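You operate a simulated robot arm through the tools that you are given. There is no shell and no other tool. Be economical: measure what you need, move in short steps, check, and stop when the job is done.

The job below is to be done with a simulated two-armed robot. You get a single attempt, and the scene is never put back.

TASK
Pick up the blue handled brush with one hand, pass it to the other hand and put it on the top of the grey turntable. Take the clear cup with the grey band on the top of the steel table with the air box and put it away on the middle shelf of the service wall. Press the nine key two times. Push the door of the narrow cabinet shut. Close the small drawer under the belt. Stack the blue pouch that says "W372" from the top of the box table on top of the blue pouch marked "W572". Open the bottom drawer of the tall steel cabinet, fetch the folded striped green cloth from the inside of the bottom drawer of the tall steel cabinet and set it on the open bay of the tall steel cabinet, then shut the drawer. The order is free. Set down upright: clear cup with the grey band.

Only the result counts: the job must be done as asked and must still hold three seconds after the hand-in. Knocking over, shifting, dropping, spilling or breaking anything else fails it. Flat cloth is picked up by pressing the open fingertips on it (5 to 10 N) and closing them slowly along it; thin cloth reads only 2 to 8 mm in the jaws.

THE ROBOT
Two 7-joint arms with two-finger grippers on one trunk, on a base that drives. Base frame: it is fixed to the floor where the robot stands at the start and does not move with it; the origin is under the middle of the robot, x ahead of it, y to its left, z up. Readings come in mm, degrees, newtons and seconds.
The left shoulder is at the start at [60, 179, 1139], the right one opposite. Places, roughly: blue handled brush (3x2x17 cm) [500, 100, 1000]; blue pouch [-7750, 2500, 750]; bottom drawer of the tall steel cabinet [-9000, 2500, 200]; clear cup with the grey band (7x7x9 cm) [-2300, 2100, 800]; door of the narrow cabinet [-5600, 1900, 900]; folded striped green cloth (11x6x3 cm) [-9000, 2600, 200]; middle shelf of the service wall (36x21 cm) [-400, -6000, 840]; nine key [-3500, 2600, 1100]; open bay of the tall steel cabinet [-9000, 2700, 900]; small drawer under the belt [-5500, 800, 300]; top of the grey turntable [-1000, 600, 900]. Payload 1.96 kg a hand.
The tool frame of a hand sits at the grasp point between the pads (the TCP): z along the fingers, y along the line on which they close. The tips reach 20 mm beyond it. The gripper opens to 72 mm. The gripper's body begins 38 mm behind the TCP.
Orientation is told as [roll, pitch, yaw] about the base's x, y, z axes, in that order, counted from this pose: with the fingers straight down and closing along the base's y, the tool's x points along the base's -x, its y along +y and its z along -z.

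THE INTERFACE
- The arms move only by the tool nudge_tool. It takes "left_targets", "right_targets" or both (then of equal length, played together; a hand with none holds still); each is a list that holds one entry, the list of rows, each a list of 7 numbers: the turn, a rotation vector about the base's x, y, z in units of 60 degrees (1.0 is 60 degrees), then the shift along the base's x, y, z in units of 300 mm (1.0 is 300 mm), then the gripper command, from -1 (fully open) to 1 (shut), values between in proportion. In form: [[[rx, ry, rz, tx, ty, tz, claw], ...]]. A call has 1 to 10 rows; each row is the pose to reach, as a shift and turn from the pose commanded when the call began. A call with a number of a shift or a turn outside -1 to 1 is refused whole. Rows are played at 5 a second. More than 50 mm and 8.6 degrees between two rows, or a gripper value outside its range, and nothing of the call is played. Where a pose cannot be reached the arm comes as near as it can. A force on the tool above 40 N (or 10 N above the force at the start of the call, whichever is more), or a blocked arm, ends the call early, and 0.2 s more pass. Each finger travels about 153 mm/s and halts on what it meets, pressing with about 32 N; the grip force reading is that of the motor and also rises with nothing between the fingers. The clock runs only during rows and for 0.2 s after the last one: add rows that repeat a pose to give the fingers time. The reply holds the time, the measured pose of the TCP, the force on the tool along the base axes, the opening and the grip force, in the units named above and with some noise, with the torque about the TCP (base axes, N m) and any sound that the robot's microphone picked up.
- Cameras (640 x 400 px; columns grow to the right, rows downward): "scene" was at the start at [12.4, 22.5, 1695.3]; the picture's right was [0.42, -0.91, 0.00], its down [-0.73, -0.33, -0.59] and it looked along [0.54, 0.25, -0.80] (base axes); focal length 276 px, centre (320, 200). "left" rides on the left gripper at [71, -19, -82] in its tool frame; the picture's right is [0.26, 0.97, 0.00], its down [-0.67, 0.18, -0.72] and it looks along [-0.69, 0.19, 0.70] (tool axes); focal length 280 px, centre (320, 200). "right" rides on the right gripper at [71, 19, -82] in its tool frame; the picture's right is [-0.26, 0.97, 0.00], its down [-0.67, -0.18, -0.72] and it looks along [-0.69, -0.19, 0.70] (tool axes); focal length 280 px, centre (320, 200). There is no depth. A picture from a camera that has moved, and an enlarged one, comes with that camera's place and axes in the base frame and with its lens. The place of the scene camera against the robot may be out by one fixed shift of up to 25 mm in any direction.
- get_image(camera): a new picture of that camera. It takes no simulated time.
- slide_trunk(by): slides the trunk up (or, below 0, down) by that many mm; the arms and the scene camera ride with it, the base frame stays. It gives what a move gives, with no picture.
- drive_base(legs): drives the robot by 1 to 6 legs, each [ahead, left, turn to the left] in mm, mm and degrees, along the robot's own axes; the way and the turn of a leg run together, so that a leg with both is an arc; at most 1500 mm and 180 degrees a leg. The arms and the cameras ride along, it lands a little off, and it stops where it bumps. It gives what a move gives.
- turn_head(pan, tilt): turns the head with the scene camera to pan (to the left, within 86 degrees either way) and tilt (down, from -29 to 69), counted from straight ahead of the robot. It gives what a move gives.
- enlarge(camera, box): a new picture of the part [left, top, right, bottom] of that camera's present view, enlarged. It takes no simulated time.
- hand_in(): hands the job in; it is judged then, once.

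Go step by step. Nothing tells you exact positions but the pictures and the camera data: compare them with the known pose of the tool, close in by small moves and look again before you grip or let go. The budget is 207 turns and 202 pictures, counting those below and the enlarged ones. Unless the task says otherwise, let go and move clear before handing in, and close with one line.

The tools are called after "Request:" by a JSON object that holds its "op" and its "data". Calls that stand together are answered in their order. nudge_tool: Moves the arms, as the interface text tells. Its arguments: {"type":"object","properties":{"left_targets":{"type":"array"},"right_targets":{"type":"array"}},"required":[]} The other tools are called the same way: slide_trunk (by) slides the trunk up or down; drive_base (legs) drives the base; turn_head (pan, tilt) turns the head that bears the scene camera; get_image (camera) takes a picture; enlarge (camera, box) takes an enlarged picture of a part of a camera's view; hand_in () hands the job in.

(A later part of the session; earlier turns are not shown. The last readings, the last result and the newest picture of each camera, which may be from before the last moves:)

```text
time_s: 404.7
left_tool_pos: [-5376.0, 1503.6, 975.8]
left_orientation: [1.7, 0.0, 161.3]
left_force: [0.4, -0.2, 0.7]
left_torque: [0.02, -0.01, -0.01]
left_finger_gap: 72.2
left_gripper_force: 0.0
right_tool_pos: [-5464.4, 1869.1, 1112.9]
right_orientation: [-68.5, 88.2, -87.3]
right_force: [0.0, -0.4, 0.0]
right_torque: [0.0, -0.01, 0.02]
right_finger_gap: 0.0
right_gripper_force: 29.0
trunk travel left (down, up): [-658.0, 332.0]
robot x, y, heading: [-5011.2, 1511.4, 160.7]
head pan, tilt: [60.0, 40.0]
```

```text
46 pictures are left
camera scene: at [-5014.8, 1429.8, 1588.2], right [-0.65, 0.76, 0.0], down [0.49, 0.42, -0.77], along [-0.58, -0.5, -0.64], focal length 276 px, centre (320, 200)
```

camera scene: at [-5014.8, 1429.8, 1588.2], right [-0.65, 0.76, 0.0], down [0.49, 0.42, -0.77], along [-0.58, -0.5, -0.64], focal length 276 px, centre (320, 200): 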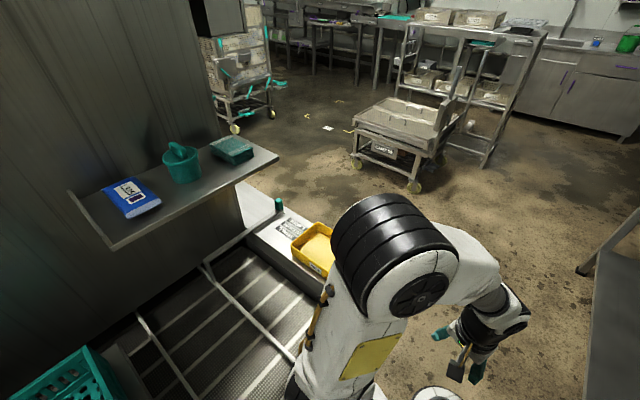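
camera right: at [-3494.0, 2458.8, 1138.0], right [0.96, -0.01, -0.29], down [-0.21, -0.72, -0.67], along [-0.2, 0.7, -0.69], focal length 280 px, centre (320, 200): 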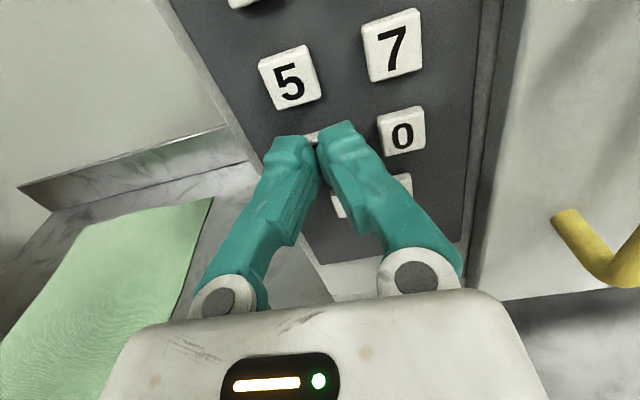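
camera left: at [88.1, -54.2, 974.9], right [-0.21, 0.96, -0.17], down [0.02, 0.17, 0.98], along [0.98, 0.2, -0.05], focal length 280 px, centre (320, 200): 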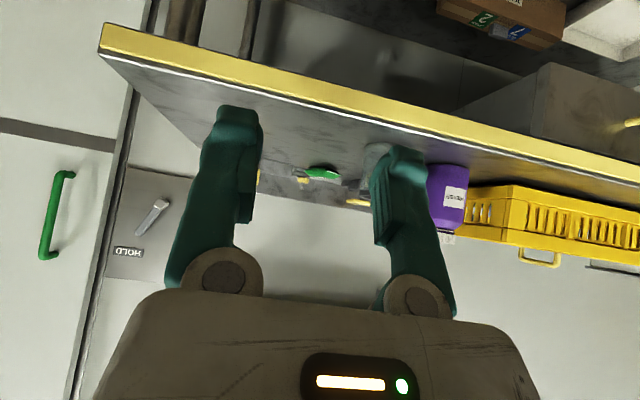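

The door is shut. Now the drawer under the belt: I tuck the right hand in and drive west along the lane to see the machine's other side.

Request:
{"op": "nudge_tool", "data": {"right_targets": [[[0, 0, 0, -0.05, -0.13, 0, 1], [0, 0, 0, -0.1, -0.26, 0, 1], [0, 0, 0, -0.15, -0.4, 0, 1], [0, 0, 0, -0.19, -0.53, 0, 1]]]}}

Request:
{"op": "drive_base", "data": {"legs": [[0, 0, 19.5], [1300, -20, 0], [0, 0, 90]]}}

Request:
{"op": "turn_head", "data": {"pan": 40, "tilt": 35}}

Request:
{"op": "get_image", "data": {"camera": "scene"}}

```text
time_s: 405.7
left_tool_pos: [-5376.3, 1503.0, 976.3]
left_orientation: [1.8, 0.0, 161.2]
left_force: [-0.2, 0.0, 0.2]
left_torque: [0.02, 0.0, 0.02]
left_finger_gap: 72.1
left_gripper_force: 0.1
right_tool_pos: [-5505.9, 1813.2, 1111.8]
right_orientation: [-62.8, 88.6, -92.2]
right_force: [-0.3, 0.0, -0.3]
right_torque: [-0.02, 0.02, 0.01]
right_finger_gap: 0.2
right_gripper_force: 29.8
trunk travel left (down, up): [-658.0, 332.0]
robot x, y, heading: [-5009.6, 1514.3, 160.7]
head pan, tilt: [60.0, 40.0]
stopped in row 4 (right hand): the arm was blocked; the commanded pose is now the measured one
```

```text
time_s: 417.1
left_tool_pos: [-6166.5, 1186.3, 976.3]
left_orientation: [1.7, 0.1, -89.3]
left_force: [0.2, -0.4, -0.4]
left_torque: [0.03, 0.03, -0.03]
left_finger_gap: 72.2
left_gripper_force: 0.1
right_tool_pos: [-6417.4, 960.3, 1112.7]
right_orientation: [-63.5, 88.5, 16.7]
right_force: [-0.6, 0.2, 0.3]
right_torque: [-0.02, 0.0, 0.01]
right_finger_gap: 0.0
right_gripper_force: 30.1
trunk travel left (down, up): [-658.0, 332.0]
robot x, y, heading: [-6300.5, 1528.7, -89.7]
head pan, tilt: [60.0, 40.0]
```

```text
time_s: 417.9
left_tool_pos: [-6166.9, 1186.7, 976.1]
left_orientation: [1.7, 0.1, -89.3]
left_force: [0.2, 0.4, 0.9]
left_torque: [0.0, 0.0, -0.01]
left_finger_gap: 71.9
left_gripper_force: 0.1
right_tool_pos: [-6417.3, 960.9, 1112.4]
right_orientation: [-63.7, 88.4, 16.6]
right_force: [-0.5, 0.7, 0.7]
right_torque: [-0.01, -0.04, -0.02]
right_finger_gap: 0.2
right_gripper_force: 29.7
trunk travel left (down, up): [-658.0, 332.0]
robot x, y, heading: [-6297.0, 1526.4, -89.8]
head pan, tilt: [40.0, 35.0]
```

```text
45 pictures are left
camera scene: at [-6237.3, 1510.2, 1595.8], right [-0.76, -0.64, 0.0], down [-0.37, 0.44, -0.82], along [0.53, -0.63, -0.57], focal length 276 px, centre (320, 200)
```

scene: 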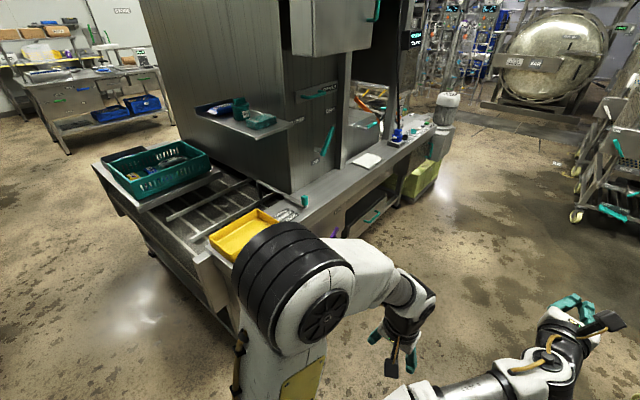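

The left elbow hides the drawer's place. I turn the robot towards it.

Request:
{"op": "drive_base", "data": {"legs": [[0, 0, 45]]}}

Request:
{"op": "turn_head", "data": {"pan": 5, "tilt": 45}}

Request:
{"op": "get_image", "data": {"camera": "scene"}}

```text
time_s: 420.4
left_tool_pos: [-5965.1, 1381.8, 976.0]
left_orientation: [1.7, 0.1, -43.8]
left_force: [-0.3, 0.1, 0.5]
left_torque: [0.0, 0.01, 0.01]
left_finger_gap: 72.3
left_gripper_force: 0.0
right_tool_pos: [-5978.7, 1046.0, 1111.3]
right_orientation: [-63.4, 88.6, 62.2]
right_force: [-0.9, 0.9, -0.4]
right_torque: [-0.01, 0.0, 0.01]
right_finger_gap: 0.2
right_gripper_force: 29.4
trunk travel left (down, up): [-658.0, 332.0]
robot x, y, heading: [-6301.2, 1526.5, -44.5]
head pan, tilt: [40.0, 35.0]
```

```text
time_s: 421.4
left_tool_pos: [-5964.3, 1382.1, 975.9]
left_orientation: [1.8, 0.1, -43.8]
left_force: [0.0, 0.3, 1.3]
left_torque: [-0.02, -0.02, -0.02]
left_finger_gap: 72.0
left_gripper_force: 0.0
right_tool_pos: [-5980.2, 1044.6, 1111.4]
right_orientation: [-63.5, 88.4, 62.1]
right_force: [-0.6, 0.2, 0.3]
right_torque: [0.02, 0.0, -0.02]
right_finger_gap: 0.0
right_gripper_force: 30.0
trunk travel left (down, up): [-658.0, 332.0]
robot x, y, heading: [-6299.6, 1528.7, -44.5]
head pan, tilt: [5.0, 45.0]
```

```text
44 pictures are left
camera scene: at [-6273.8, 1508.0, 1581.0], right [-0.64, -0.77, 0.0], down [-0.55, 0.45, -0.71], along [0.55, -0.45, -0.71], focal length 276 px, centre (320, 200)
```

scene: 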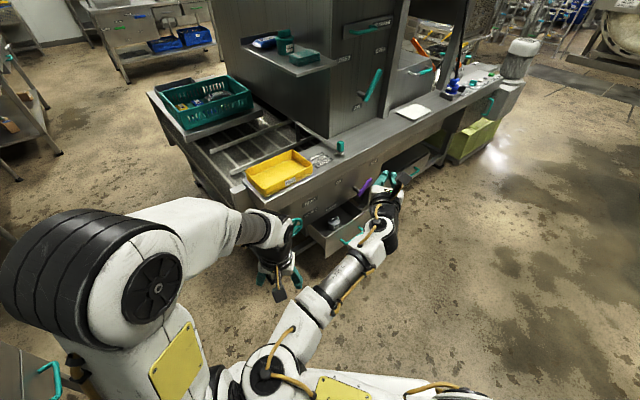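

Request:
{"op": "enlarge", "data": {"camera": "scene", "box": [230, 130, 450, 280]}}

```text
2.67 times, centred on (340, 205) of scene
camera zoom: at [-6273.8, 1508.0, 1581.0], right [-0.64, -0.77, 0.0], down [-0.55, 0.45, -0.71], along [0.55, -0.45, -0.71], focal length 735 px, centre (267, 187)
```

zoom: 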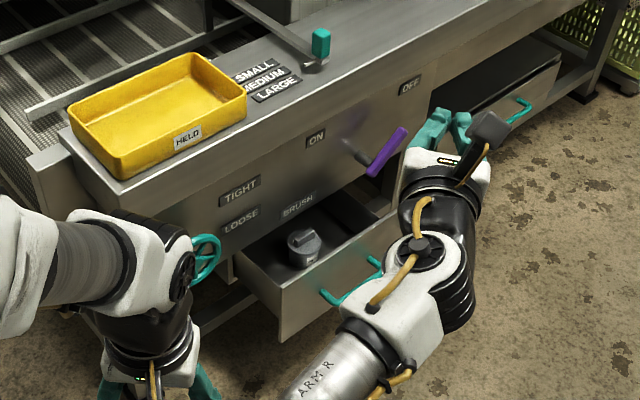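

The open "BRUSH" drawer is the one: its front is at about x -5600, y 591 to 913, z 290 to 380, and it slides shut towards +x. I stand in front of it, facing east.

Request:
{"op": "drive_base", "data": {"legs": [[400, -375, 0], [0, 0, 44.5]]}}

Request:
{"op": "nudge_tool", "data": {"left_targets": [[[0, 0, 0, -0.02, 0.04, 0.12, -1], [0, 0, 0, -0.04, 0.08, 0.24, -1], [0, 0, 0, -0.06, 0.12, 0.36, -1], [0, 0, 0, -0.06, 0.16, 0.5, -1]]]}}

Request:
{"op": "slide_trunk", "data": {"by": -400}}

Request:
{"op": "slide_trunk", "data": {"by": -240}}

Request:
{"op": "get_image", "data": {"camera": "right"}}

Request:
{"op": "get_image", "data": {"camera": "scene"}}

```text
time_s: 426.6
left_tool_pos: [-5925.4, 1112.7, 976.4]
left_orientation: [1.5, 0.1, 0.9]
left_force: [0.4, 0.0, 0.4]
left_torque: [0.01, 0.02, -0.05]
left_finger_gap: 71.9
left_gripper_force: 0.0
right_tool_pos: [-5698.9, 865.2, 1111.3]
right_orientation: [-63.5, 88.5, 106.9]
right_force: [0.4, 0.2, 0.8]
right_torque: [-0.03, -0.01, -0.02]
right_finger_gap: 0.1
right_gripper_force: 29.8
trunk travel left (down, up): [-658.0, 332.0]
robot x, y, heading: [-6261.3, 977.5, 0.4]
head pan, tilt: [5.0, 45.0]
```

```text
time_s: 427.6
left_tool_pos: [-5942.6, 1163.7, 1045.5]
left_orientation: [1.7, -0.2, 3.6]
left_force: [0.5, 0.7, -0.7]
left_torque: [-0.02, 0.0, 0.01]
left_finger_gap: 72.1
left_gripper_force: 0.1
left hand out of reach, approached as far as the arm can: row 2, 3, 4
right_tool_pos: [-5697.8, 867.2, 1112.9]
right_orientation: [-65.7, 88.1, 105.0]
right_force: [0.4, 0.8, -0.4]
right_torque: [0.0, 0.02, -0.01]
right_finger_gap: 0.0
right_gripper_force: 29.9
trunk travel left (down, up): [-658.0, 332.0]
robot x, y, heading: [-6266.3, 981.1, 0.1]
head pan, tilt: [5.0, 45.0]
```

```text
time_s: 431.4
left_tool_pos: [-5943.2, 1156.1, 645.5]
left_orientation: [1.7, -0.1, 2.0]
left_force: [-0.4, 0.3, 0.6]
left_torque: [0.03, -0.01, -0.01]
left_finger_gap: 71.7
left_gripper_force: 0.0
right_tool_pos: [-5699.1, 855.1, 711.7]
right_orientation: [-61.3, 88.4, 108.2]
right_force: [0.1, 0.1, -0.1]
right_torque: [-0.04, 0.01, 0.03]
right_finger_gap: 0.1
right_gripper_force: 29.9
trunk travel left (down, up): [-258.0, 732.0]
robot x, y, heading: [-6264.6, 980.0, 0.2]
head pan, tilt: [5.0, 45.0]
```

```text
time_s: 433.9
left_tool_pos: [-5943.7, 1153.9, 406.8]
left_orientation: [1.7, -0.1, 1.8]
left_force: [0.5, 0.2, 0.6]
left_torque: [0.0, 0.01, 0.01]
left_finger_gap: 71.8
left_gripper_force: 0.0
right_tool_pos: [-5698.0, 853.3, 471.9]
right_orientation: [-61.7, 88.5, 107.4]
right_force: [0.1, -0.8, 0.5]
right_torque: [0.01, -0.03, 0.02]
right_finger_gap: 0.1
right_gripper_force: 29.0
trunk travel left (down, up): [-18.0, 972.0]
robot x, y, heading: [-6261.8, 981.0, 0.5]
head pan, tilt: [5.0, 45.0]
```

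```text
42 pictures are left
camera right: at [-5782.3, 850.1, 542.3], right [-0.18, -0.94, -0.28], down [-0.67, 0.33, -0.66], along [0.72, 0.07, -0.69], focal length 280 px, centre (320, 200)
```

right: 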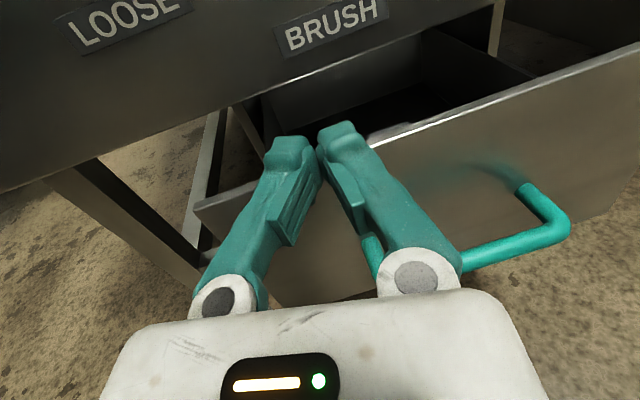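

```text
41 pictures are left
camera scene: at [-6238.3, 979.6, 941.0], right [0.09, -1.0, 0.0], down [-0.7, -0.06, -0.71], along [0.7, 0.06, -0.71], focal length 276 px, centre (320, 200)
```

scene: 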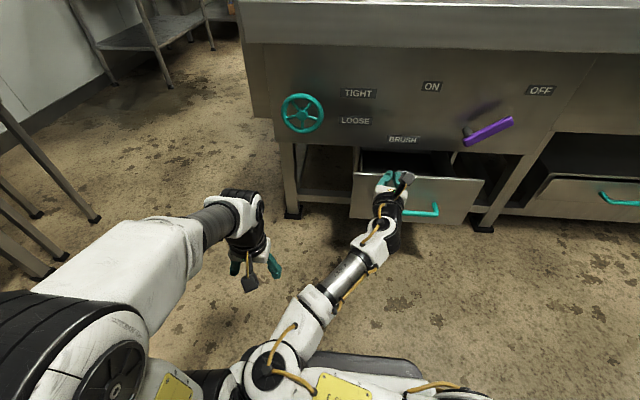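

The drawer front is at x -5640, spans y 577 to 939 and z 264 to 432, with the handle at z 350. I lower the fist to y 758, z 395, just above the handle.

Request:
{"op": "nudge_tool", "data": {"right_targets": [[[0, 0, 0, 0, -0.1, 0, 1], [0, 0, 0, 0, -0.2, 0, 1], [0, 0, 0, 0, -0.317, 0, 1], [0, 0, 0, 0, -0.317, -0.13, 1], [0, 0, 0, 0, -0.317, -0.257, 1], [0, 0, 0, 0, -0.317, -0.257, 1]]]}}

Request:
{"op": "get_image", "data": {"camera": "right"}}

```text
time_s: 435.0
left_tool_pos: [-5942.9, 1150.6, 405.3]
left_orientation: [1.6, -0.1, 1.0]
left_force: [0.6, 0.0, 0.2]
left_torque: [0.03, -0.01, -0.02]
left_finger_gap: 72.3
left_gripper_force: 0.0
right_tool_pos: [-5709.6, 690.1, 431.7]
right_orientation: [-93.6, 84.9, 67.4]
right_force: [0.7, 0.9, -0.8]
right_torque: [0.02, 0.02, 0.01]
right_finger_gap: 0.0
right_gripper_force: 29.0
trunk travel left (down, up): [-18.0, 972.0]
robot x, y, heading: [-6264.5, 977.4, 0.5]
head pan, tilt: [5.0, 45.0]
stopped in row 5 (right hand): the arm was blocked; the commanded pose is now the measured one
```

```text
40 pictures are left
camera right: at [-5796.3, 695.0, 500.3], right [-0.3, -0.89, -0.35], down [-0.59, 0.46, -0.66], along [0.74, 0.01, -0.67], focal length 280 px, centre (320, 200)
```

right: 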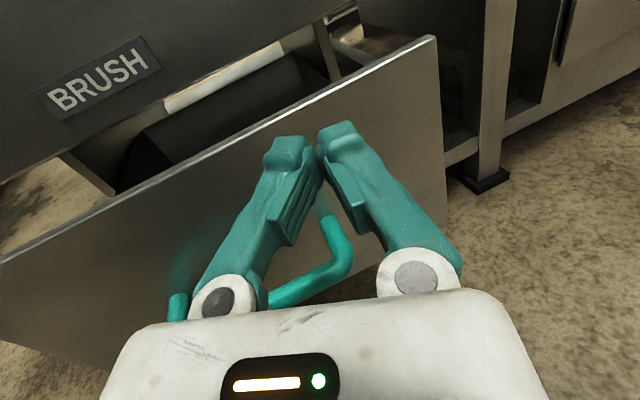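

The arm is at its lowest there. I lower the trunk the last 17 mm, shift left to the drawer's middle and then push with the base.

Request:
{"op": "slide_trunk", "data": {"by": -17}}

Request:
{"op": "drive_base", "data": {"legs": [[20, 60, 0]]}}

Request:
{"op": "get_image", "data": {"camera": "right"}}

```text
time_s: 435.7
left_tool_pos: [-5943.7, 1151.4, 387.8]
left_orientation: [1.6, -0.1, 1.0]
left_force: [0.7, 0.1, 0.2]
left_torque: [0.03, -0.01, 0.0]
left_finger_gap: 72.1
left_gripper_force: 0.1
right_tool_pos: [-5709.2, 691.2, 415.9]
right_orientation: [-93.4, 84.9, 67.7]
right_force: [0.1, -0.4, -0.2]
right_torque: [-0.01, 0.02, 0.03]
right_finger_gap: 0.1
right_gripper_force: 29.4
trunk travel left (down, up): [-1.0, 989.0]
robot x, y, heading: [-6266.7, 981.2, 0.4]
head pan, tilt: [5.0, 45.0]
```

```text
time_s: 436.7
left_tool_pos: [-5923.9, 1211.6, 389.1]
left_orientation: [1.7, -0.1, 0.9]
left_force: [-0.5, -0.4, 0.0]
left_torque: [0.01, -0.01, 0.0]
left_finger_gap: 72.0
left_gripper_force: 0.0
right_tool_pos: [-5690.3, 751.1, 414.6]
right_orientation: [-93.1, 85.0, 67.8]
right_force: [-0.3, 0.2, 0.4]
right_torque: [0.01, 0.01, 0.0]
right_finger_gap: 0.3
right_gripper_force: 29.3
trunk travel left (down, up): [-1.0, 989.0]
robot x, y, heading: [-6246.0, 1042.6, 0.4]
head pan, tilt: [5.0, 45.0]
```

```text
39 pictures are left
camera right: at [-5776.5, 755.6, 483.0], right [-0.3, -0.89, -0.35], down [-0.59, 0.46, -0.66], along [0.74, 0.01, -0.67], focal length 280 px, centre (320, 200)
```

right: 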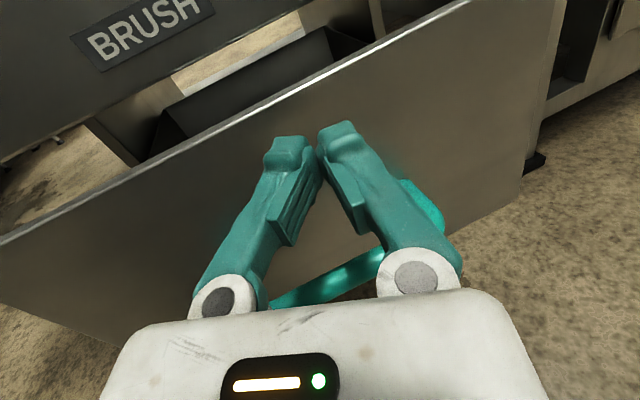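

The tip is well below the top edge and near the middle. I push the drawer in with the base in short legs.

Request:
{"op": "drive_base", "data": {"legs": [[40, 0, 0], [60, 0, 0], [40, 0, 0]]}}

Request:
{"op": "get_image", "data": {"camera": "right"}}

```text
time_s: 438.6
left_tool_pos: [-5785.0, 1211.2, 389.5]
left_orientation: [1.7, -0.1, 0.9]
left_force: [0.1, -0.6, -0.3]
left_torque: [-0.03, -0.03, 0.02]
left_finger_gap: 71.9
left_gripper_force: 0.0
right_tool_pos: [-5549.7, 752.4, 415.6]
right_orientation: [-93.2, 85.0, 67.8]
right_force: [0.0, 0.1, 0.3]
right_torque: [-0.01, -0.02, 0.01]
right_finger_gap: 0.0
right_gripper_force: 29.5
trunk travel left (down, up): [-1.0, 989.0]
robot x, y, heading: [-6105.9, 1041.5, 0.3]
head pan, tilt: [5.0, 45.0]
```

```text
38 pictures are left
camera right: at [-5636.8, 756.4, 483.0], right [-0.3, -0.89, -0.35], down [-0.59, 0.46, -0.66], along [0.74, 0.01, -0.67], focal length 280 px, centre (320, 200)
```

right: 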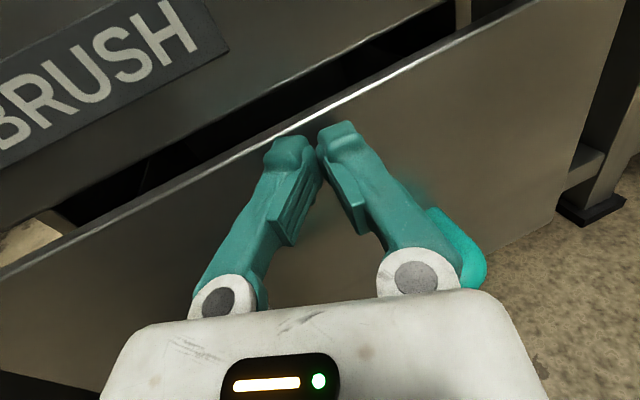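

Nearly closed. I finish with the arm, which stops on force.

Request:
{"op": "nudge_tool", "data": {"right_targets": [[[0, 0, 0, 0.05, 0, 0, 1], [0, 0, 0, 0.1, 0, 0, 1], [0, 0, 0, 0.15, 0, 0, 1], [0, 0, 0, 0.2, 0, 0, 1], [0, 0, 0, 0.25, 0, 0, 1], [0, 0, 0, 0.3, 0, 0, 1]]]}}

Request:
{"op": "get_image", "data": {"camera": "scene"}}

```text
time_s: 439.9
left_tool_pos: [-5785.1, 1211.1, 388.0]
left_orientation: [1.8, -0.2, 0.7]
left_force: [-0.2, 0.0, 1.2]
left_torque: [0.0, -0.03, -0.01]
left_finger_gap: 72.1
left_gripper_force: 0.0
right_tool_pos: [-5473.4, 752.3, 415.9]
right_orientation: [-93.5, 84.9, 67.7]
right_force: [-13.7, 3.8, 2.2]
right_torque: [-0.01, 0.04, 0.1]
right_finger_gap: 0.0
right_gripper_force: 29.8
trunk travel left (down, up): [-1.0, 989.0]
robot x, y, heading: [-6105.0, 1041.0, 0.3]
head pan, tilt: [5.0, 45.0]
stopped in row 6 (right hand): the force on the tool passed its limit at 115 N (the readings are from after the stop); the commanded pose is now the measured one
```

```text
37 pictures are left
camera scene: at [-6080.4, 1041.1, 924.1], right [0.09, -1.0, 0.0], down [-0.7, -0.06, -0.71], along [0.7, 0.06, -0.71], focal length 276 px, centre (320, 200)
```

scene: 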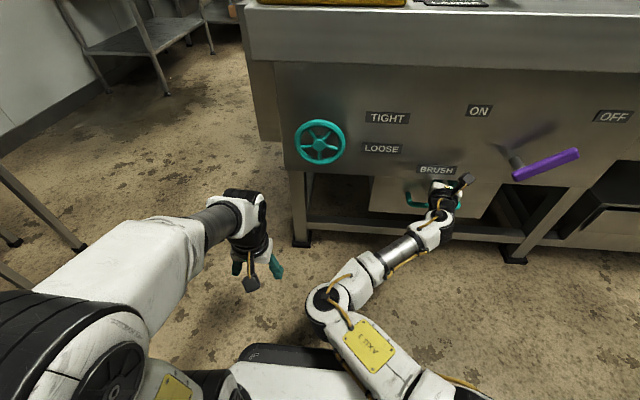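

The drawer is at its stop. I back away and check it.

Request:
{"op": "drive_base", "data": {"legs": [[-350, 0, 0]]}}

Request:
{"op": "enlarge", "data": {"camera": "scene", "box": [300, 60, 540, 220]}}

```text
time_s: 442.1
left_tool_pos: [-6134.8, 1209.9, 389.1]
left_orientation: [1.8, 0.0, 1.0]
left_force: [0.3, -0.1, 0.2]
left_torque: [0.0, 0.03, 0.02]
left_finger_gap: 72.0
left_gripper_force: 0.0
right_tool_pos: [-5822.7, 751.3, 414.0]
right_orientation: [-91.8, 85.0, 69.3]
right_force: [0.1, -0.6, -0.1]
right_torque: [-0.02, 0.01, 0.0]
right_finger_gap: 0.1
right_gripper_force: 29.3
trunk travel left (down, up): [-1.0, 989.0]
robot x, y, heading: [-6454.0, 1041.3, 0.3]
head pan, tilt: [5.0, 45.0]
```

```text
2.50 times, centred on (420, 140) of scene
camera zoom: at [-6430.1, 1038.9, 924.0], right [0.09, -1.0, 0.0], down [-0.7, -0.07, -0.71], along [0.7, 0.07, -0.71], focal length 689 px, centre (70, 350)
```

zoom: 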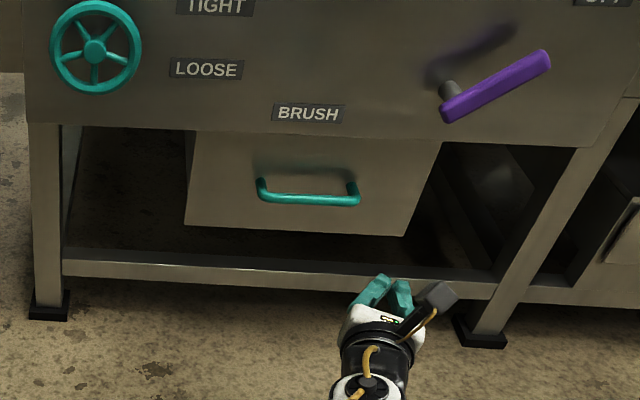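

The small drawer is closed. Next is the box table: I raise the trunk, turn north and move west to about x -7700.

Request:
{"op": "slide_trunk", "data": {"by": 400}}

Request:
{"op": "drive_base", "data": {"legs": [[0, 0, 89.7], [350, 0, 0], [0, 1200, 0]]}}

Request:
{"op": "slide_trunk", "data": {"by": 150}}

Request:
{"op": "turn_head", "data": {"pan": 0, "tilt": 25}}

Request:
{"op": "get_image", "data": {"camera": "scene"}}

```text
time_s: 446.0
left_tool_pos: [-6135.5, 1210.9, 788.3]
left_orientation: [1.7, 0.0, 1.0]
left_force: [1.2, 0.4, -0.6]
left_torque: [0.02, -0.02, 0.0]
left_finger_gap: 71.9
left_gripper_force: 0.1
right_tool_pos: [-5823.9, 750.7, 815.2]
right_orientation: [-91.9, 85.0, 69.4]
right_force: [0.3, -0.1, -0.5]
right_torque: [-0.03, -0.01, -0.02]
right_finger_gap: 0.0
right_gripper_force: 29.7
trunk travel left (down, up): [-401.0, 589.0]
robot x, y, heading: [-6455.6, 1040.6, 0.5]
head pan, tilt: [5.0, 45.0]
```

```text
time_s: 457.8
left_tool_pos: [-7836.2, 1693.9, 789.9]
left_orientation: [1.7, -0.1, 91.3]
left_force: [0.2, -0.6, -1.0]
left_torque: [0.0, -0.01, 0.0]
left_finger_gap: 71.8
left_gripper_force: 0.2
right_tool_pos: [-7378.9, 2007.1, 814.8]
right_orientation: [-91.9, 85.0, 159.5]
right_force: [-0.8, 0.0, -0.2]
right_torque: [0.0, -0.03, -0.01]
right_finger_gap: 0.3
right_gripper_force: 29.9
trunk travel left (down, up): [-401.0, 589.0]
robot x, y, heading: [-7663.5, 1373.6, 90.7]
head pan, tilt: [5.0, 45.0]
```

```text
time_s: 459.6
left_tool_pos: [-7836.7, 1693.3, 938.3]
left_orientation: [1.7, -0.1, 91.4]
left_force: [0.0, -0.4, 0.1]
left_torque: [-0.01, 0.04, 0.02]
left_finger_gap: 72.2
left_gripper_force: 0.0
right_tool_pos: [-7378.2, 2007.5, 964.2]
right_orientation: [-91.8, 85.0, 159.7]
right_force: [0.4, -0.4, -0.3]
right_torque: [0.0, 0.02, 0.0]
right_finger_gap: 0.1
right_gripper_force: 29.2
trunk travel left (down, up): [-551.0, 439.0]
robot x, y, heading: [-7669.1, 1374.4, 90.9]
head pan, tilt: [5.0, 45.0]
```

```text
time_s: 460.4
left_tool_pos: [-7835.6, 1694.6, 938.3]
left_orientation: [1.7, -0.2, 91.3]
left_force: [-0.2, 0.6, 0.2]
left_torque: [0.02, -0.01, 0.0]
left_finger_gap: 72.0
left_gripper_force: 0.0
right_tool_pos: [-7377.7, 2007.3, 964.8]
right_orientation: [-91.9, 85.0, 159.7]
right_force: [0.2, -0.3, -0.3]
right_torque: [0.0, -0.01, -0.03]
right_finger_gap: 0.0
right_gripper_force: 29.5
trunk travel left (down, up): [-551.0, 439.0]
robot x, y, heading: [-7668.6, 1374.9, 90.6]
head pan, tilt: [0.0, 25.0]
```

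```text
35 pictures are left
camera scene: at [-7658.9, 1397.5, 1504.5], right [1.0, 0.01, 0.0], down [0.0, -0.42, -0.91], along [-0.01, 0.91, -0.42], focal length 276 px, centre (320, 200)
```

scene: 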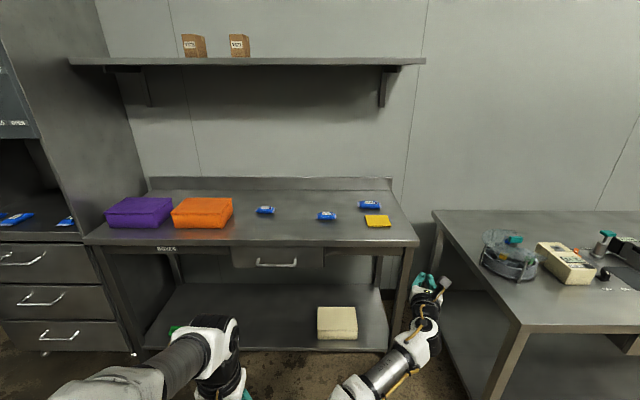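

The box table shows three small blue pouches. I enlarge to read them.

Request:
{"op": "enlarge", "data": {"camera": "scene", "box": [240, 180, 420, 250]}}

```text
3.56 times, centred on (330, 215) of scene
camera zoom: at [-7658.9, 1397.5, 1504.5], right [1.0, 0.01, 0.0], down [0.0, -0.42, -0.91], along [-0.01, 0.91, -0.42], focal length 980 px, centre (284, 147)
```

zoom: 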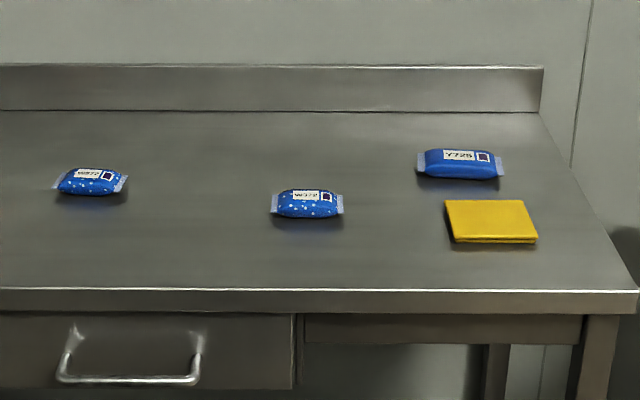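

I raise the trunk by 150 for clearance, drive closer, and look with the left wrist camera.

Request:
{"op": "slide_trunk", "data": {"by": 150}}

Request:
{"op": "drive_base", "data": {"legs": [[420, 0, -0.7]]}}

Request:
{"op": "get_image", "data": {"camera": "left"}}

Request:
{"op": "turn_head", "data": {"pan": 0, "tilt": 40}}

Request:
{"op": "get_image", "data": {"camera": "scene"}}

```text
time_s: 462.1
left_tool_pos: [-7837.2, 1693.8, 1088.3]
left_orientation: [1.7, -0.1, 91.3]
left_force: [-0.3, 0.4, 0.2]
left_torque: [0.02, 0.01, 0.0]
left_finger_gap: 71.7
left_gripper_force: 0.0
right_tool_pos: [-7378.4, 2008.1, 1113.2]
right_orientation: [-91.8, 85.0, 159.6]
right_force: [-0.7, -0.5, -1.1]
right_torque: [0.03, -0.01, -0.02]
right_finger_gap: 0.0
right_gripper_force: 29.1
trunk travel left (down, up): [-701.0, 289.0]
robot x, y, heading: [-7664.3, 1373.2, 90.6]
head pan, tilt: [0.0, 25.0]
```

```text
time_s: 464.7
left_tool_pos: [-7836.2, 2113.2, 1087.5]
left_orientation: [1.7, -0.1, 90.8]
left_force: [0.3, 0.4, -0.1]
left_torque: [-0.01, 0.0, -0.01]
left_finger_gap: 72.2
left_gripper_force: 0.1
right_tool_pos: [-7375.9, 2422.4, 1114.3]
right_orientation: [-91.6, 85.0, 159.2]
right_force: [-0.2, 1.0, 0.5]
right_torque: [-0.02, -0.04, 0.02]
right_finger_gap: 0.3
right_gripper_force: 29.8
trunk travel left (down, up): [-701.0, 289.0]
robot x, y, heading: [-7667.2, 1789.7, 90.0]
head pan, tilt: [0.0, 25.0]
```

```text
33 pictures are left
camera left: at [-7814.2, 2042.5, 1169.5], right [-0.96, -0.28, 0.03], down [-0.17, 0.67, 0.72], along [-0.22, 0.69, -0.69], focal length 280 px, centre (320, 200)
```

left: 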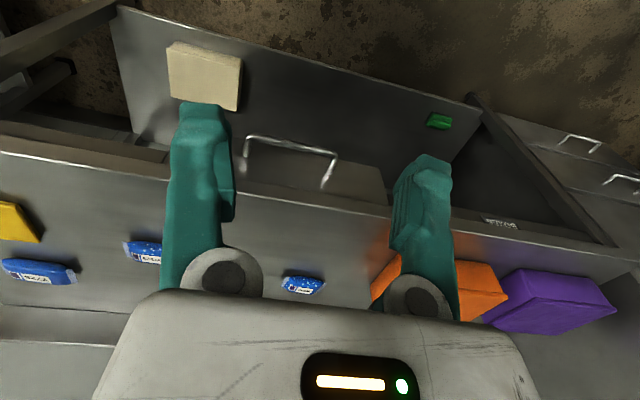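

```text
time_s: 465.5
left_tool_pos: [-7836.9, 2112.9, 1088.0]
left_orientation: [1.7, -0.2, 90.8]
left_force: [0.0, 0.5, 1.1]
left_torque: [0.0, 0.0, -0.02]
left_finger_gap: 71.9
left_gripper_force: 0.1
right_tool_pos: [-7375.8, 2423.5, 1114.5]
right_orientation: [-92.1, 85.0, 159.1]
right_force: [1.4, 0.4, -0.2]
right_torque: [-0.02, -0.01, -0.01]
right_finger_gap: 0.2
right_gripper_force: 29.3
trunk travel left (down, up): [-701.0, 289.0]
robot x, y, heading: [-7666.1, 1786.6, 90.2]
head pan, tilt: [0.0, 40.0]
```

```text
32 pictures are left
camera scene: at [-7661.3, 1807.9, 1631.3], right [1.0, 0.0, 0.0], down [0.0, -0.64, -0.77], along [0.0, 0.77, -0.64], focal length 276 px, centre (320, 200)
```

scene: 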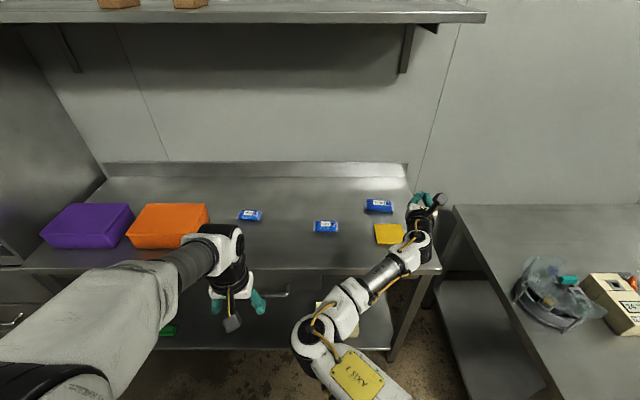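

Triangulated: the left pouch is at [-7953, 2643, 857], the middle one at [-7632, 2583, 857]. I read the labels.

Request:
{"op": "enlarge", "data": {"camera": "scene", "box": [230, 200, 350, 240]}}

```text
5.33 times, centred on (290, 220) of scene
camera zoom: at [-7661.3, 1807.9, 1631.3], right [1.0, 0.0, 0.0], down [0.0, -0.64, -0.77], along [0.0, 0.77, -0.64], focal length 1469 px, centre (480, 93)
```

zoom: 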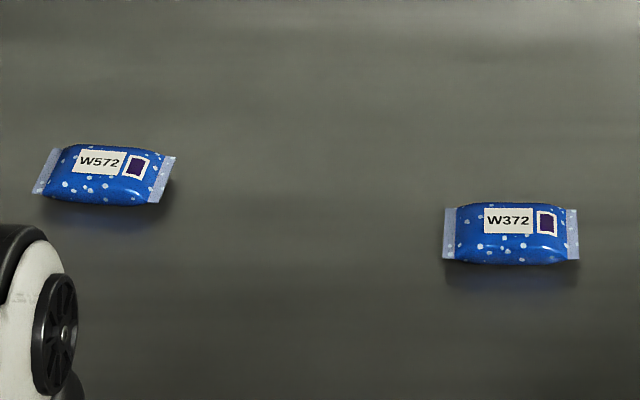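

W372 is the middle pouch and W572 the left one. I turn the left hand by -90 degrees to close across the pouch's short side, and drive so that W372 lies before the left hand.

Request:
{"op": "nudge_tool", "data": {"left_targets": [[[0, 0, -0.14, 0, 0, 0, -1], [0, 0, -0.28, 0, 0, 0, -1], [0, 0, -0.42, 0, 0, 0, -1], [0, 0, -0.56, 0, 0, 0, -1], [0, 0, -0.7, 0, 0, 0, -1], [0, 0, -0.84, 0, 0, 0, -1], [0, 0, -0.98, 0, 0, 0, -1]]]}}

Request:
{"op": "nudge_tool", "data": {"left_targets": [[[0, 0, -0.14, 0, 0, 0, -1], [0, 0, -0.28, 0, 0, 0, -1], [0, 0, -0.42, 0, 0, 0, -1], [0, 0, -0.53, 0, 0, 0, -1]]]}}

Request:
{"op": "drive_base", "data": {"legs": [[0, -165, 0], [310, 0, 0]]}}

Request:
{"op": "nudge_tool", "data": {"left_targets": [[[0, 0, 0, 0.02, 0.08, -0.12, -1], [0, 0, 0, 0.04, 0.18, -0.24, -1], [0, 0, 0, 0.06, 0.28, -0.34, -1], [0, 0, 0, 0.08, 0.38, -0.42, -1], [0, 0, 0, 0.08, 0.45, -0.42, -1], [0, 0, 0, 0.08, 0.45, -0.42, -1]]]}}

Request:
{"op": "get_image", "data": {"camera": "left"}}

```text
time_s: 467.1
left_tool_pos: [-7837.2, 2113.6, 1088.4]
left_orientation: [1.7, -0.1, 31.8]
left_force: [1.1, -0.1, 1.0]
left_torque: [-0.01, -0.02, 0.01]
left_finger_gap: 72.1
left_gripper_force: 0.0
right_tool_pos: [-7375.6, 2421.9, 1115.7]
right_orientation: [-91.9, 84.9, 159.0]
right_force: [0.2, 0.8, -1.5]
right_torque: [0.02, 0.01, -0.01]
right_finger_gap: 0.0
right_gripper_force: 29.5
trunk travel left (down, up): [-701.0, 289.0]
robot x, y, heading: [-7666.5, 1789.9, 89.9]
head pan, tilt: [0.0, 40.0]
```

```text
time_s: 468.1
left_tool_pos: [-7836.6, 2113.4, 1089.4]
left_orientation: [1.7, 0.0, -0.1]
left_force: [-0.8, -0.3, 0.0]
left_torque: [0.01, 0.02, 0.03]
left_finger_gap: 72.0
left_gripper_force: 0.2
right_tool_pos: [-7376.4, 2422.5, 1114.4]
right_orientation: [-91.8, 85.0, 159.1]
right_force: [1.3, -0.1, -0.1]
right_torque: [0.01, 0.01, -0.04]
right_finger_gap: 0.0
right_gripper_force: 30.0
trunk travel left (down, up): [-701.0, 289.0]
robot x, y, heading: [-7666.5, 1789.7, 90.0]
head pan, tilt: [0.0, 40.0]
```

```text
time_s: 471.2
left_tool_pos: [-7676.4, 2424.6, 1088.9]
left_orientation: [1.7, -0.1, 0.5]
left_force: [0.3, 0.2, 0.7]
left_torque: [-0.01, 0.01, 0.02]
left_finger_gap: 72.0
left_gripper_force: 0.0
right_tool_pos: [-7216.5, 2736.7, 1113.1]
right_orientation: [-91.7, 85.1, 159.5]
right_force: [0.7, 0.1, 0.2]
right_torque: [-0.02, -0.01, 0.01]
right_finger_gap: 0.3
right_gripper_force: 29.4
trunk travel left (down, up): [-701.0, 289.0]
robot x, y, heading: [-7504.7, 2102.5, 90.5]
head pan, tilt: [0.0, 40.0]
```

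```text
time_s: 472.6
left_tool_pos: [-7651.7, 2559.7, 962.5]
left_orientation: [1.8, -0.1, 0.6]
left_force: [-0.5, -0.3, 0.4]
left_torque: [0.06, 0.0, 0.0]
left_finger_gap: 71.9
left_gripper_force: 0.0
right_tool_pos: [-7216.5, 2735.4, 1115.3]
right_orientation: [-92.1, 84.9, 159.3]
right_force: [0.3, -1.2, -0.1]
right_torque: [0.0, -0.03, 0.0]
right_finger_gap: 0.0
right_gripper_force: 29.3
trunk travel left (down, up): [-701.0, 289.0]
robot x, y, heading: [-7504.7, 2101.6, 90.4]
head pan, tilt: [0.0, 40.0]
```

```text
30 pictures are left
camera left: at [-7721.7, 2538.3, 1044.3], right [-0.27, 0.96, 0.03], down [0.67, 0.17, 0.72], along [0.69, 0.21, -0.69], focal length 280 px, centre (320, 200)
```

left: 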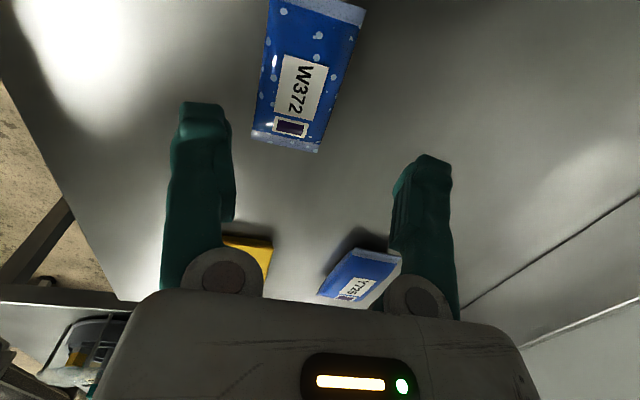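

The hand is nearly over W372. I correct by 8 mm and -10 mm and go down around the pouch, then close gently.

Request:
{"op": "nudge_tool", "data": {"left_targets": [[[0, 0, 0, 0.027, -0.033, -0.1, -1], [0, 0, 0, 0.027, -0.033, -0.22, -1], [0, 0, 0, 0.027, -0.033, -0.31, -1], [0, 0, 0, 0.027, -0.033, -0.335, -1], [0, 0, 0, 0.027, -0.033, -0.335, -1]]]}}

Request:
{"op": "get_image", "data": {"camera": "left"}}

```text
time_s: 473.4
left_tool_pos: [-7641.9, 2550.8, 879.9]
left_orientation: [1.5, 0.0, 0.3]
left_force: [0.8, -9.2, 19.7]
left_torque: [-1.02, -0.01, 0.03]
left_finger_gap: 72.2
left_gripper_force: 0.2
right_tool_pos: [-7215.6, 2734.6, 1115.2]
right_orientation: [-92.5, 84.8, 158.8]
right_force: [0.3, 0.5, 0.4]
right_torque: [0.02, -0.01, 0.0]
right_finger_gap: 0.0
right_gripper_force: 29.9
trunk travel left (down, up): [-701.0, 289.0]
robot x, y, heading: [-7505.8, 2102.5, 90.3]
head pan, tilt: [0.0, 40.0]
stopped in row 4 (left hand): the force on the tool passed its limit at 99 N (the readings are from after the stop); the commanded pose is now the measured one
```

```text
29 pictures are left
camera left: at [-7713.3, 2527.6, 959.9], right [-0.27, 0.96, 0.03], down [0.67, 0.17, 0.72], along [0.69, 0.21, -0.69], focal length 280 px, centre (320, 200)
```

left: 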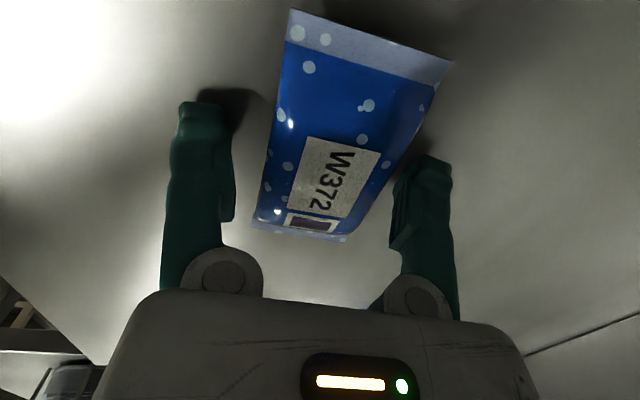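

The tips touched the table, so its top is at z 860. I raise 5 mm and close on the pouch.

Request:
{"op": "nudge_tool", "data": {"left_targets": [[[0, 0, 0, 0, 0, 0.017, -1], [0, 0, 0, 0, 0, 0.017, -0.5], [0, 0, 0, 0, 0, 0.017, 0], [0, 0, 0, 0, 0, 0.017, 0.5], [0, 0, 0, 0, 0, 0.017, 0.8], [0, 0, 0, 0, 0, 0.017, 0.8]]]}}

Request:
{"op": "nudge_tool", "data": {"left_targets": [[[0, 0, 0, 0, 0, 0.1, 0.8], [0, 0, 0, 0, 0, 0.25, 0.8], [0, 0, 0, 0, -0.05, 0.4, 0.8], [0, 0, 0, 0, -0.05, 0.4, 0.8]]]}}

Request:
{"op": "get_image", "data": {"camera": "left"}}

```text
time_s: 474.8
left_tool_pos: [-7643.5, 2552.0, 881.7]
left_orientation: [1.5, 0.1, 0.4]
left_force: [0.6, -0.8, 0.5]
left_torque: [0.0, 0.0, -0.02]
left_finger_gap: 48.7
left_gripper_force: 32.0
right_tool_pos: [-7215.8, 2738.2, 1113.0]
right_orientation: [-91.5, 85.0, 159.8]
right_force: [-0.2, 0.8, -0.7]
right_torque: [-0.02, 0.02, -0.03]
right_finger_gap: 0.0
right_gripper_force: 29.5
trunk travel left (down, up): [-701.0, 289.0]
robot x, y, heading: [-7505.8, 2102.7, 90.4]
head pan, tilt: [0.0, 40.0]
```

```text
time_s: 475.8
left_tool_pos: [-7643.2, 2536.0, 1001.6]
left_orientation: [1.5, -0.1, 0.4]
left_force: [0.1, 0.0, -1.3]
left_torque: [-0.01, 0.0, 0.0]
left_finger_gap: 48.6
left_gripper_force: 31.8
right_tool_pos: [-7216.2, 2737.9, 1113.7]
right_orientation: [-90.8, 85.0, 160.3]
right_force: [0.4, 0.1, -1.6]
right_torque: [0.04, 0.02, 0.0]
right_finger_gap: 0.0
right_gripper_force: 29.6
trunk travel left (down, up): [-701.0, 289.0]
robot x, y, heading: [-7502.1, 2102.5, 90.4]
head pan, tilt: [0.0, 40.0]
```

```text
28 pictures are left
camera left: at [-7714.9, 2514.7, 1083.2], right [-0.27, 0.96, 0.02], down [0.67, 0.17, 0.72], along [0.69, 0.21, -0.69], focal length 280 px, centre (320, 200)
```

left: 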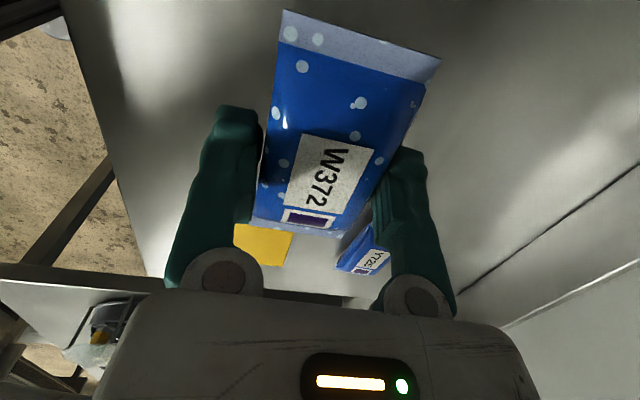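

W372 is held. I drive left to bring it over W572.

Request:
{"op": "drive_base", "data": {"legs": [[0, 316, 0]]}}

Request:
{"op": "get_image", "data": {"camera": "left"}}

Request:
{"op": "get_image", "data": {"camera": "scene"}}

```text
time_s: 478.0
left_tool_pos: [-7962.8, 2533.1, 1001.2]
left_orientation: [1.5, -0.1, 0.6]
left_force: [0.7, -0.5, -0.8]
left_torque: [-0.02, 0.03, 0.04]
left_finger_gap: 49.0
left_gripper_force: 31.8
right_tool_pos: [-7535.7, 2734.1, 1114.6]
right_orientation: [-91.5, 84.9, 159.8]
right_force: [0.4, 0.2, 0.2]
right_torque: [-0.03, -0.01, -0.03]
right_finger_gap: 0.0
right_gripper_force: 30.3
trunk travel left (down, up): [-701.0, 289.0]
robot x, y, heading: [-7825.8, 2097.6, 90.4]
head pan, tilt: [0.0, 40.0]
```

```text
27 pictures are left
camera left: at [-8033.8, 2511.4, 1083.3], right [-0.27, 0.96, 0.03], down [0.67, 0.17, 0.72], along [0.69, 0.21, -0.69], focal length 280 px, centre (320, 200)
```

left: 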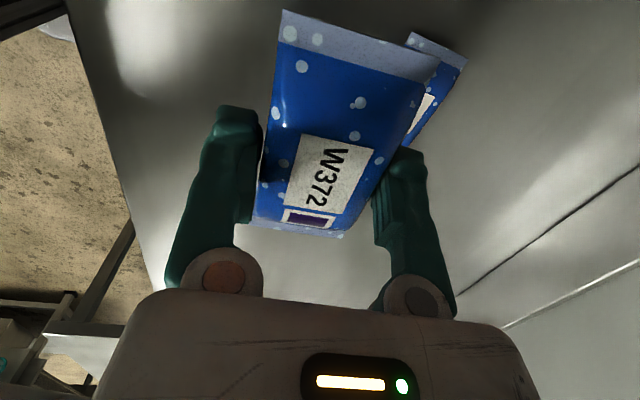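

```text
26 pictures are left
camera scene: at [-7817.8, 2118.2, 1631.2], right [1.0, 0.01, 0.0], down [0.01, -0.64, -0.77], along [-0.01, 0.77, -0.64], focal length 276 px, centre (320, 200)
```

scene: 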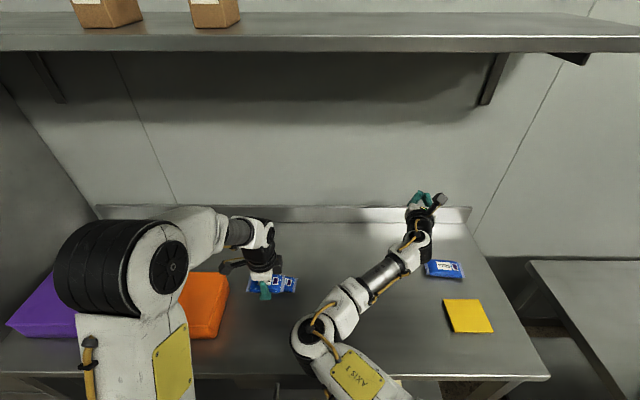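

W572's centre is at about [-7945, 2608]. I move 30 mm forward with the base and bring the held pouch over it.

Request:
{"op": "drive_base", "data": {"legs": [[30, 0, 0]]}}

Request:
{"op": "nudge_tool", "data": {"left_targets": [[[0, 0, 0, 0.04, 0.07, -0.05, 0.8], [0, 0, 0, 0.077, 0.15, -0.13, 0.8], [0, 0, 0, 0.077, 0.15, -0.22, 0.8], [0, 0, 0, 0.077, 0.15, -0.22, 0.8]]]}}

Request:
{"op": "get_image", "data": {"camera": "left"}}

Request:
{"op": "enlarge", "data": {"camera": "scene", "box": [200, 200, 340, 320]}}

```text
time_s: 478.8
left_tool_pos: [-7961.8, 2560.2, 1002.4]
left_orientation: [1.6, 0.0, 0.5]
left_force: [0.0, 0.8, -1.1]
left_torque: [0.0, 0.0, 0.02]
left_finger_gap: 48.9
left_gripper_force: 31.8
right_tool_pos: [-7534.4, 2762.7, 1114.3]
right_orientation: [-92.3, 84.9, 159.1]
right_force: [0.1, 0.6, -0.7]
right_torque: [-0.03, 0.0, -0.01]
right_finger_gap: 0.1
right_gripper_force: 29.3
trunk travel left (down, up): [-701.0, 289.0]
robot x, y, heading: [-7823.9, 2131.1, 90.5]
head pan, tilt: [0.0, 40.0]
```

```text
time_s: 479.8
left_tool_pos: [-7937.7, 2607.6, 936.5]
left_orientation: [1.6, 0.1, 0.4]
left_force: [-0.6, 0.0, 0.2]
left_torque: [-0.03, -0.01, 0.01]
left_finger_gap: 48.7
left_gripper_force: 32.2
right_tool_pos: [-7535.6, 2763.5, 1114.9]
right_orientation: [-91.6, 84.9, 159.7]
right_force: [-0.4, 0.2, 0.7]
right_torque: [-0.01, -0.04, 0.0]
right_finger_gap: 0.0
right_gripper_force: 30.3
trunk travel left (down, up): [-701.0, 289.0]
robot x, y, heading: [-7825.9, 2131.1, 90.5]
head pan, tilt: [0.0, 40.0]
```

```text
25 pictures are left
camera left: at [-8010.1, 2586.3, 1018.8], right [-0.27, 0.96, 0.03], down [0.67, 0.17, 0.72], along [0.69, 0.21, -0.69], focal length 280 px, centre (320, 200)
```

left: 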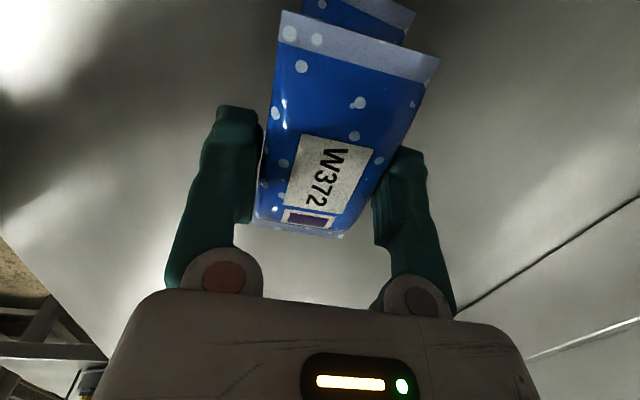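

```text
3.33 times, centred on (270, 260) of scene
camera zoom: at [-7817.4, 2147.5, 1631.2], right [1.0, 0.01, 0.0], down [0.01, -0.64, -0.77], along [-0.01, 0.77, -0.64], focal length 918 px, centre (487, 0)
```

zoom: 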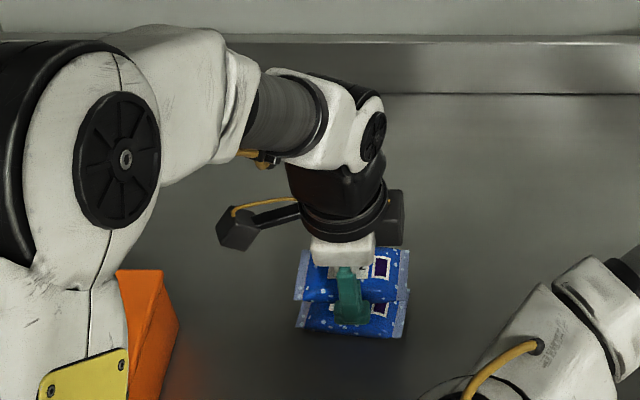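

The pouches are well aligned. I lower W372 onto W572 and open.

Request:
{"op": "nudge_tool", "data": {"left_targets": [[[0, 0, 0, 0, 0, -0.04, 0.8], [0, 0, 0, 0, 0, -0.075, 0.8], [0, 0, 0, 0, 0, -0.09, 0.8], [0, 0, 0, 0, 0, -0.09, 0.8]]]}}

Request:
{"op": "nudge_tool", "data": {"left_targets": [[[0, 0, 0, 0, 0, -0.008, 0.8], [0, 0, 0, 0, 0, -0.008, 0.8]]]}}

```text
time_s: 480.8
left_tool_pos: [-7938.3, 2609.0, 909.6]
left_orientation: [1.5, 0.0, 0.5]
left_force: [0.8, -0.5, -0.8]
left_torque: [-0.02, 0.01, -0.02]
left_finger_gap: 48.6
left_gripper_force: 32.0
right_tool_pos: [-7536.9, 2764.1, 1115.1]
right_orientation: [-91.5, 85.0, 159.8]
right_force: [0.7, 0.2, -0.5]
right_torque: [0.02, 0.0, 0.01]
right_finger_gap: 0.0
right_gripper_force: 29.5
trunk travel left (down, up): [-701.0, 289.0]
robot x, y, heading: [-7820.0, 2132.6, 90.5]
head pan, tilt: [0.0, 40.0]
```

```text
time_s: 481.4
left_tool_pos: [-7939.3, 2607.9, 907.9]
left_orientation: [1.5, 0.0, 0.5]
left_force: [-0.4, -0.3, -0.8]
left_torque: [0.0, 0.02, -0.02]
left_finger_gap: 48.7
left_gripper_force: 31.5
right_tool_pos: [-7536.0, 2764.4, 1114.5]
right_orientation: [-91.5, 85.0, 159.8]
right_force: [-0.4, 0.2, 0.5]
right_torque: [-0.03, 0.01, 0.01]
right_finger_gap: 0.0
right_gripper_force: 29.3
trunk travel left (down, up): [-701.0, 289.0]
robot x, y, heading: [-7821.6, 2130.7, 90.3]
head pan, tilt: [0.0, 40.0]
```

No contact yet, so I lower a little more.

Request:
{"op": "nudge_tool", "data": {"left_targets": [[[0, 0, 0, 0, 0, -0.012, 0.8], [0, 0, 0, 0, 0, -0.012, 0.8]]]}}

Request:
{"op": "nudge_tool", "data": {"left_targets": [[[0, 0, 0, 0, 0, -0.01, 0.8], [0, 0, 0, 0, 0, -0.01, 0.8]]]}}

Request:
{"op": "nudge_tool", "data": {"left_targets": [[[0, 0, 0, 0, 0, -0.01, 0.8], [0, 0, 0, 0, 0, -0.01, 0.8]]]}}

```text
time_s: 482.0
left_tool_pos: [-7938.2, 2606.5, 906.7]
left_orientation: [1.9, 0.1, 0.5]
left_force: [-3.1, 3.1, 29.1]
left_torque: [-0.13, 0.31, -0.03]
left_finger_gap: 48.9
left_gripper_force: 31.9
right_tool_pos: [-7535.4, 2761.5, 1117.0]
right_orientation: [-92.9, 84.9, 158.6]
right_force: [-0.3, -0.3, -0.1]
right_torque: [0.02, 0.04, 0.0]
right_finger_gap: 0.1
right_gripper_force: 29.6
trunk travel left (down, up): [-701.0, 289.0]
robot x, y, heading: [-7824.7, 2129.8, 90.7]
head pan, tilt: [0.0, 40.0]
```

```text
time_s: 482.5
left_tool_pos: [-7939.0, 2608.6, 903.5]
left_orientation: [2.3, -0.1, 0.5]
left_force: [-0.6, -2.9, 19.6]
left_torque: [-0.27, 0.02, 0.01]
left_finger_gap: 49.2
left_gripper_force: 32.1
right_tool_pos: [-7535.4, 2763.1, 1115.2]
right_orientation: [-93.1, 85.0, 158.2]
right_force: [0.0, -0.8, -0.3]
right_torque: [-0.03, -0.03, 0.02]
right_finger_gap: 0.1
right_gripper_force: 30.0
trunk travel left (down, up): [-701.0, 289.0]
robot x, y, heading: [-7822.3, 2129.5, 90.6]
head pan, tilt: [0.0, 40.0]
stopped in row 2 (left hand): the force on the tool passed its limit at 40 N (the readings are from after the stop); the commanded pose is now the measured one
```

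```text
time_s: 483.0
left_tool_pos: [-7938.6, 2610.8, 903.5]
left_orientation: [2.6, -0.1, 0.5]
left_force: [-0.5, -4.6, 26.6]
left_torque: [-0.38, 0.06, 0.04]
left_finger_gap: 48.9
left_gripper_force: 32.5
right_tool_pos: [-7535.9, 2761.0, 1116.4]
right_orientation: [-93.5, 84.9, 157.9]
right_force: [0.7, -0.6, -0.6]
right_torque: [0.05, -0.05, 0.03]
right_finger_gap: 0.0
right_gripper_force: 29.7
trunk travel left (down, up): [-701.0, 289.0]
robot x, y, heading: [-7823.4, 2126.0, 90.7]
head pan, tilt: [0.0, 40.0]
stopped in row 2 (left hand): the force on the tool passed its limit at 41 N (the readings are from after the stop); the commanded pose is now the measured one
```

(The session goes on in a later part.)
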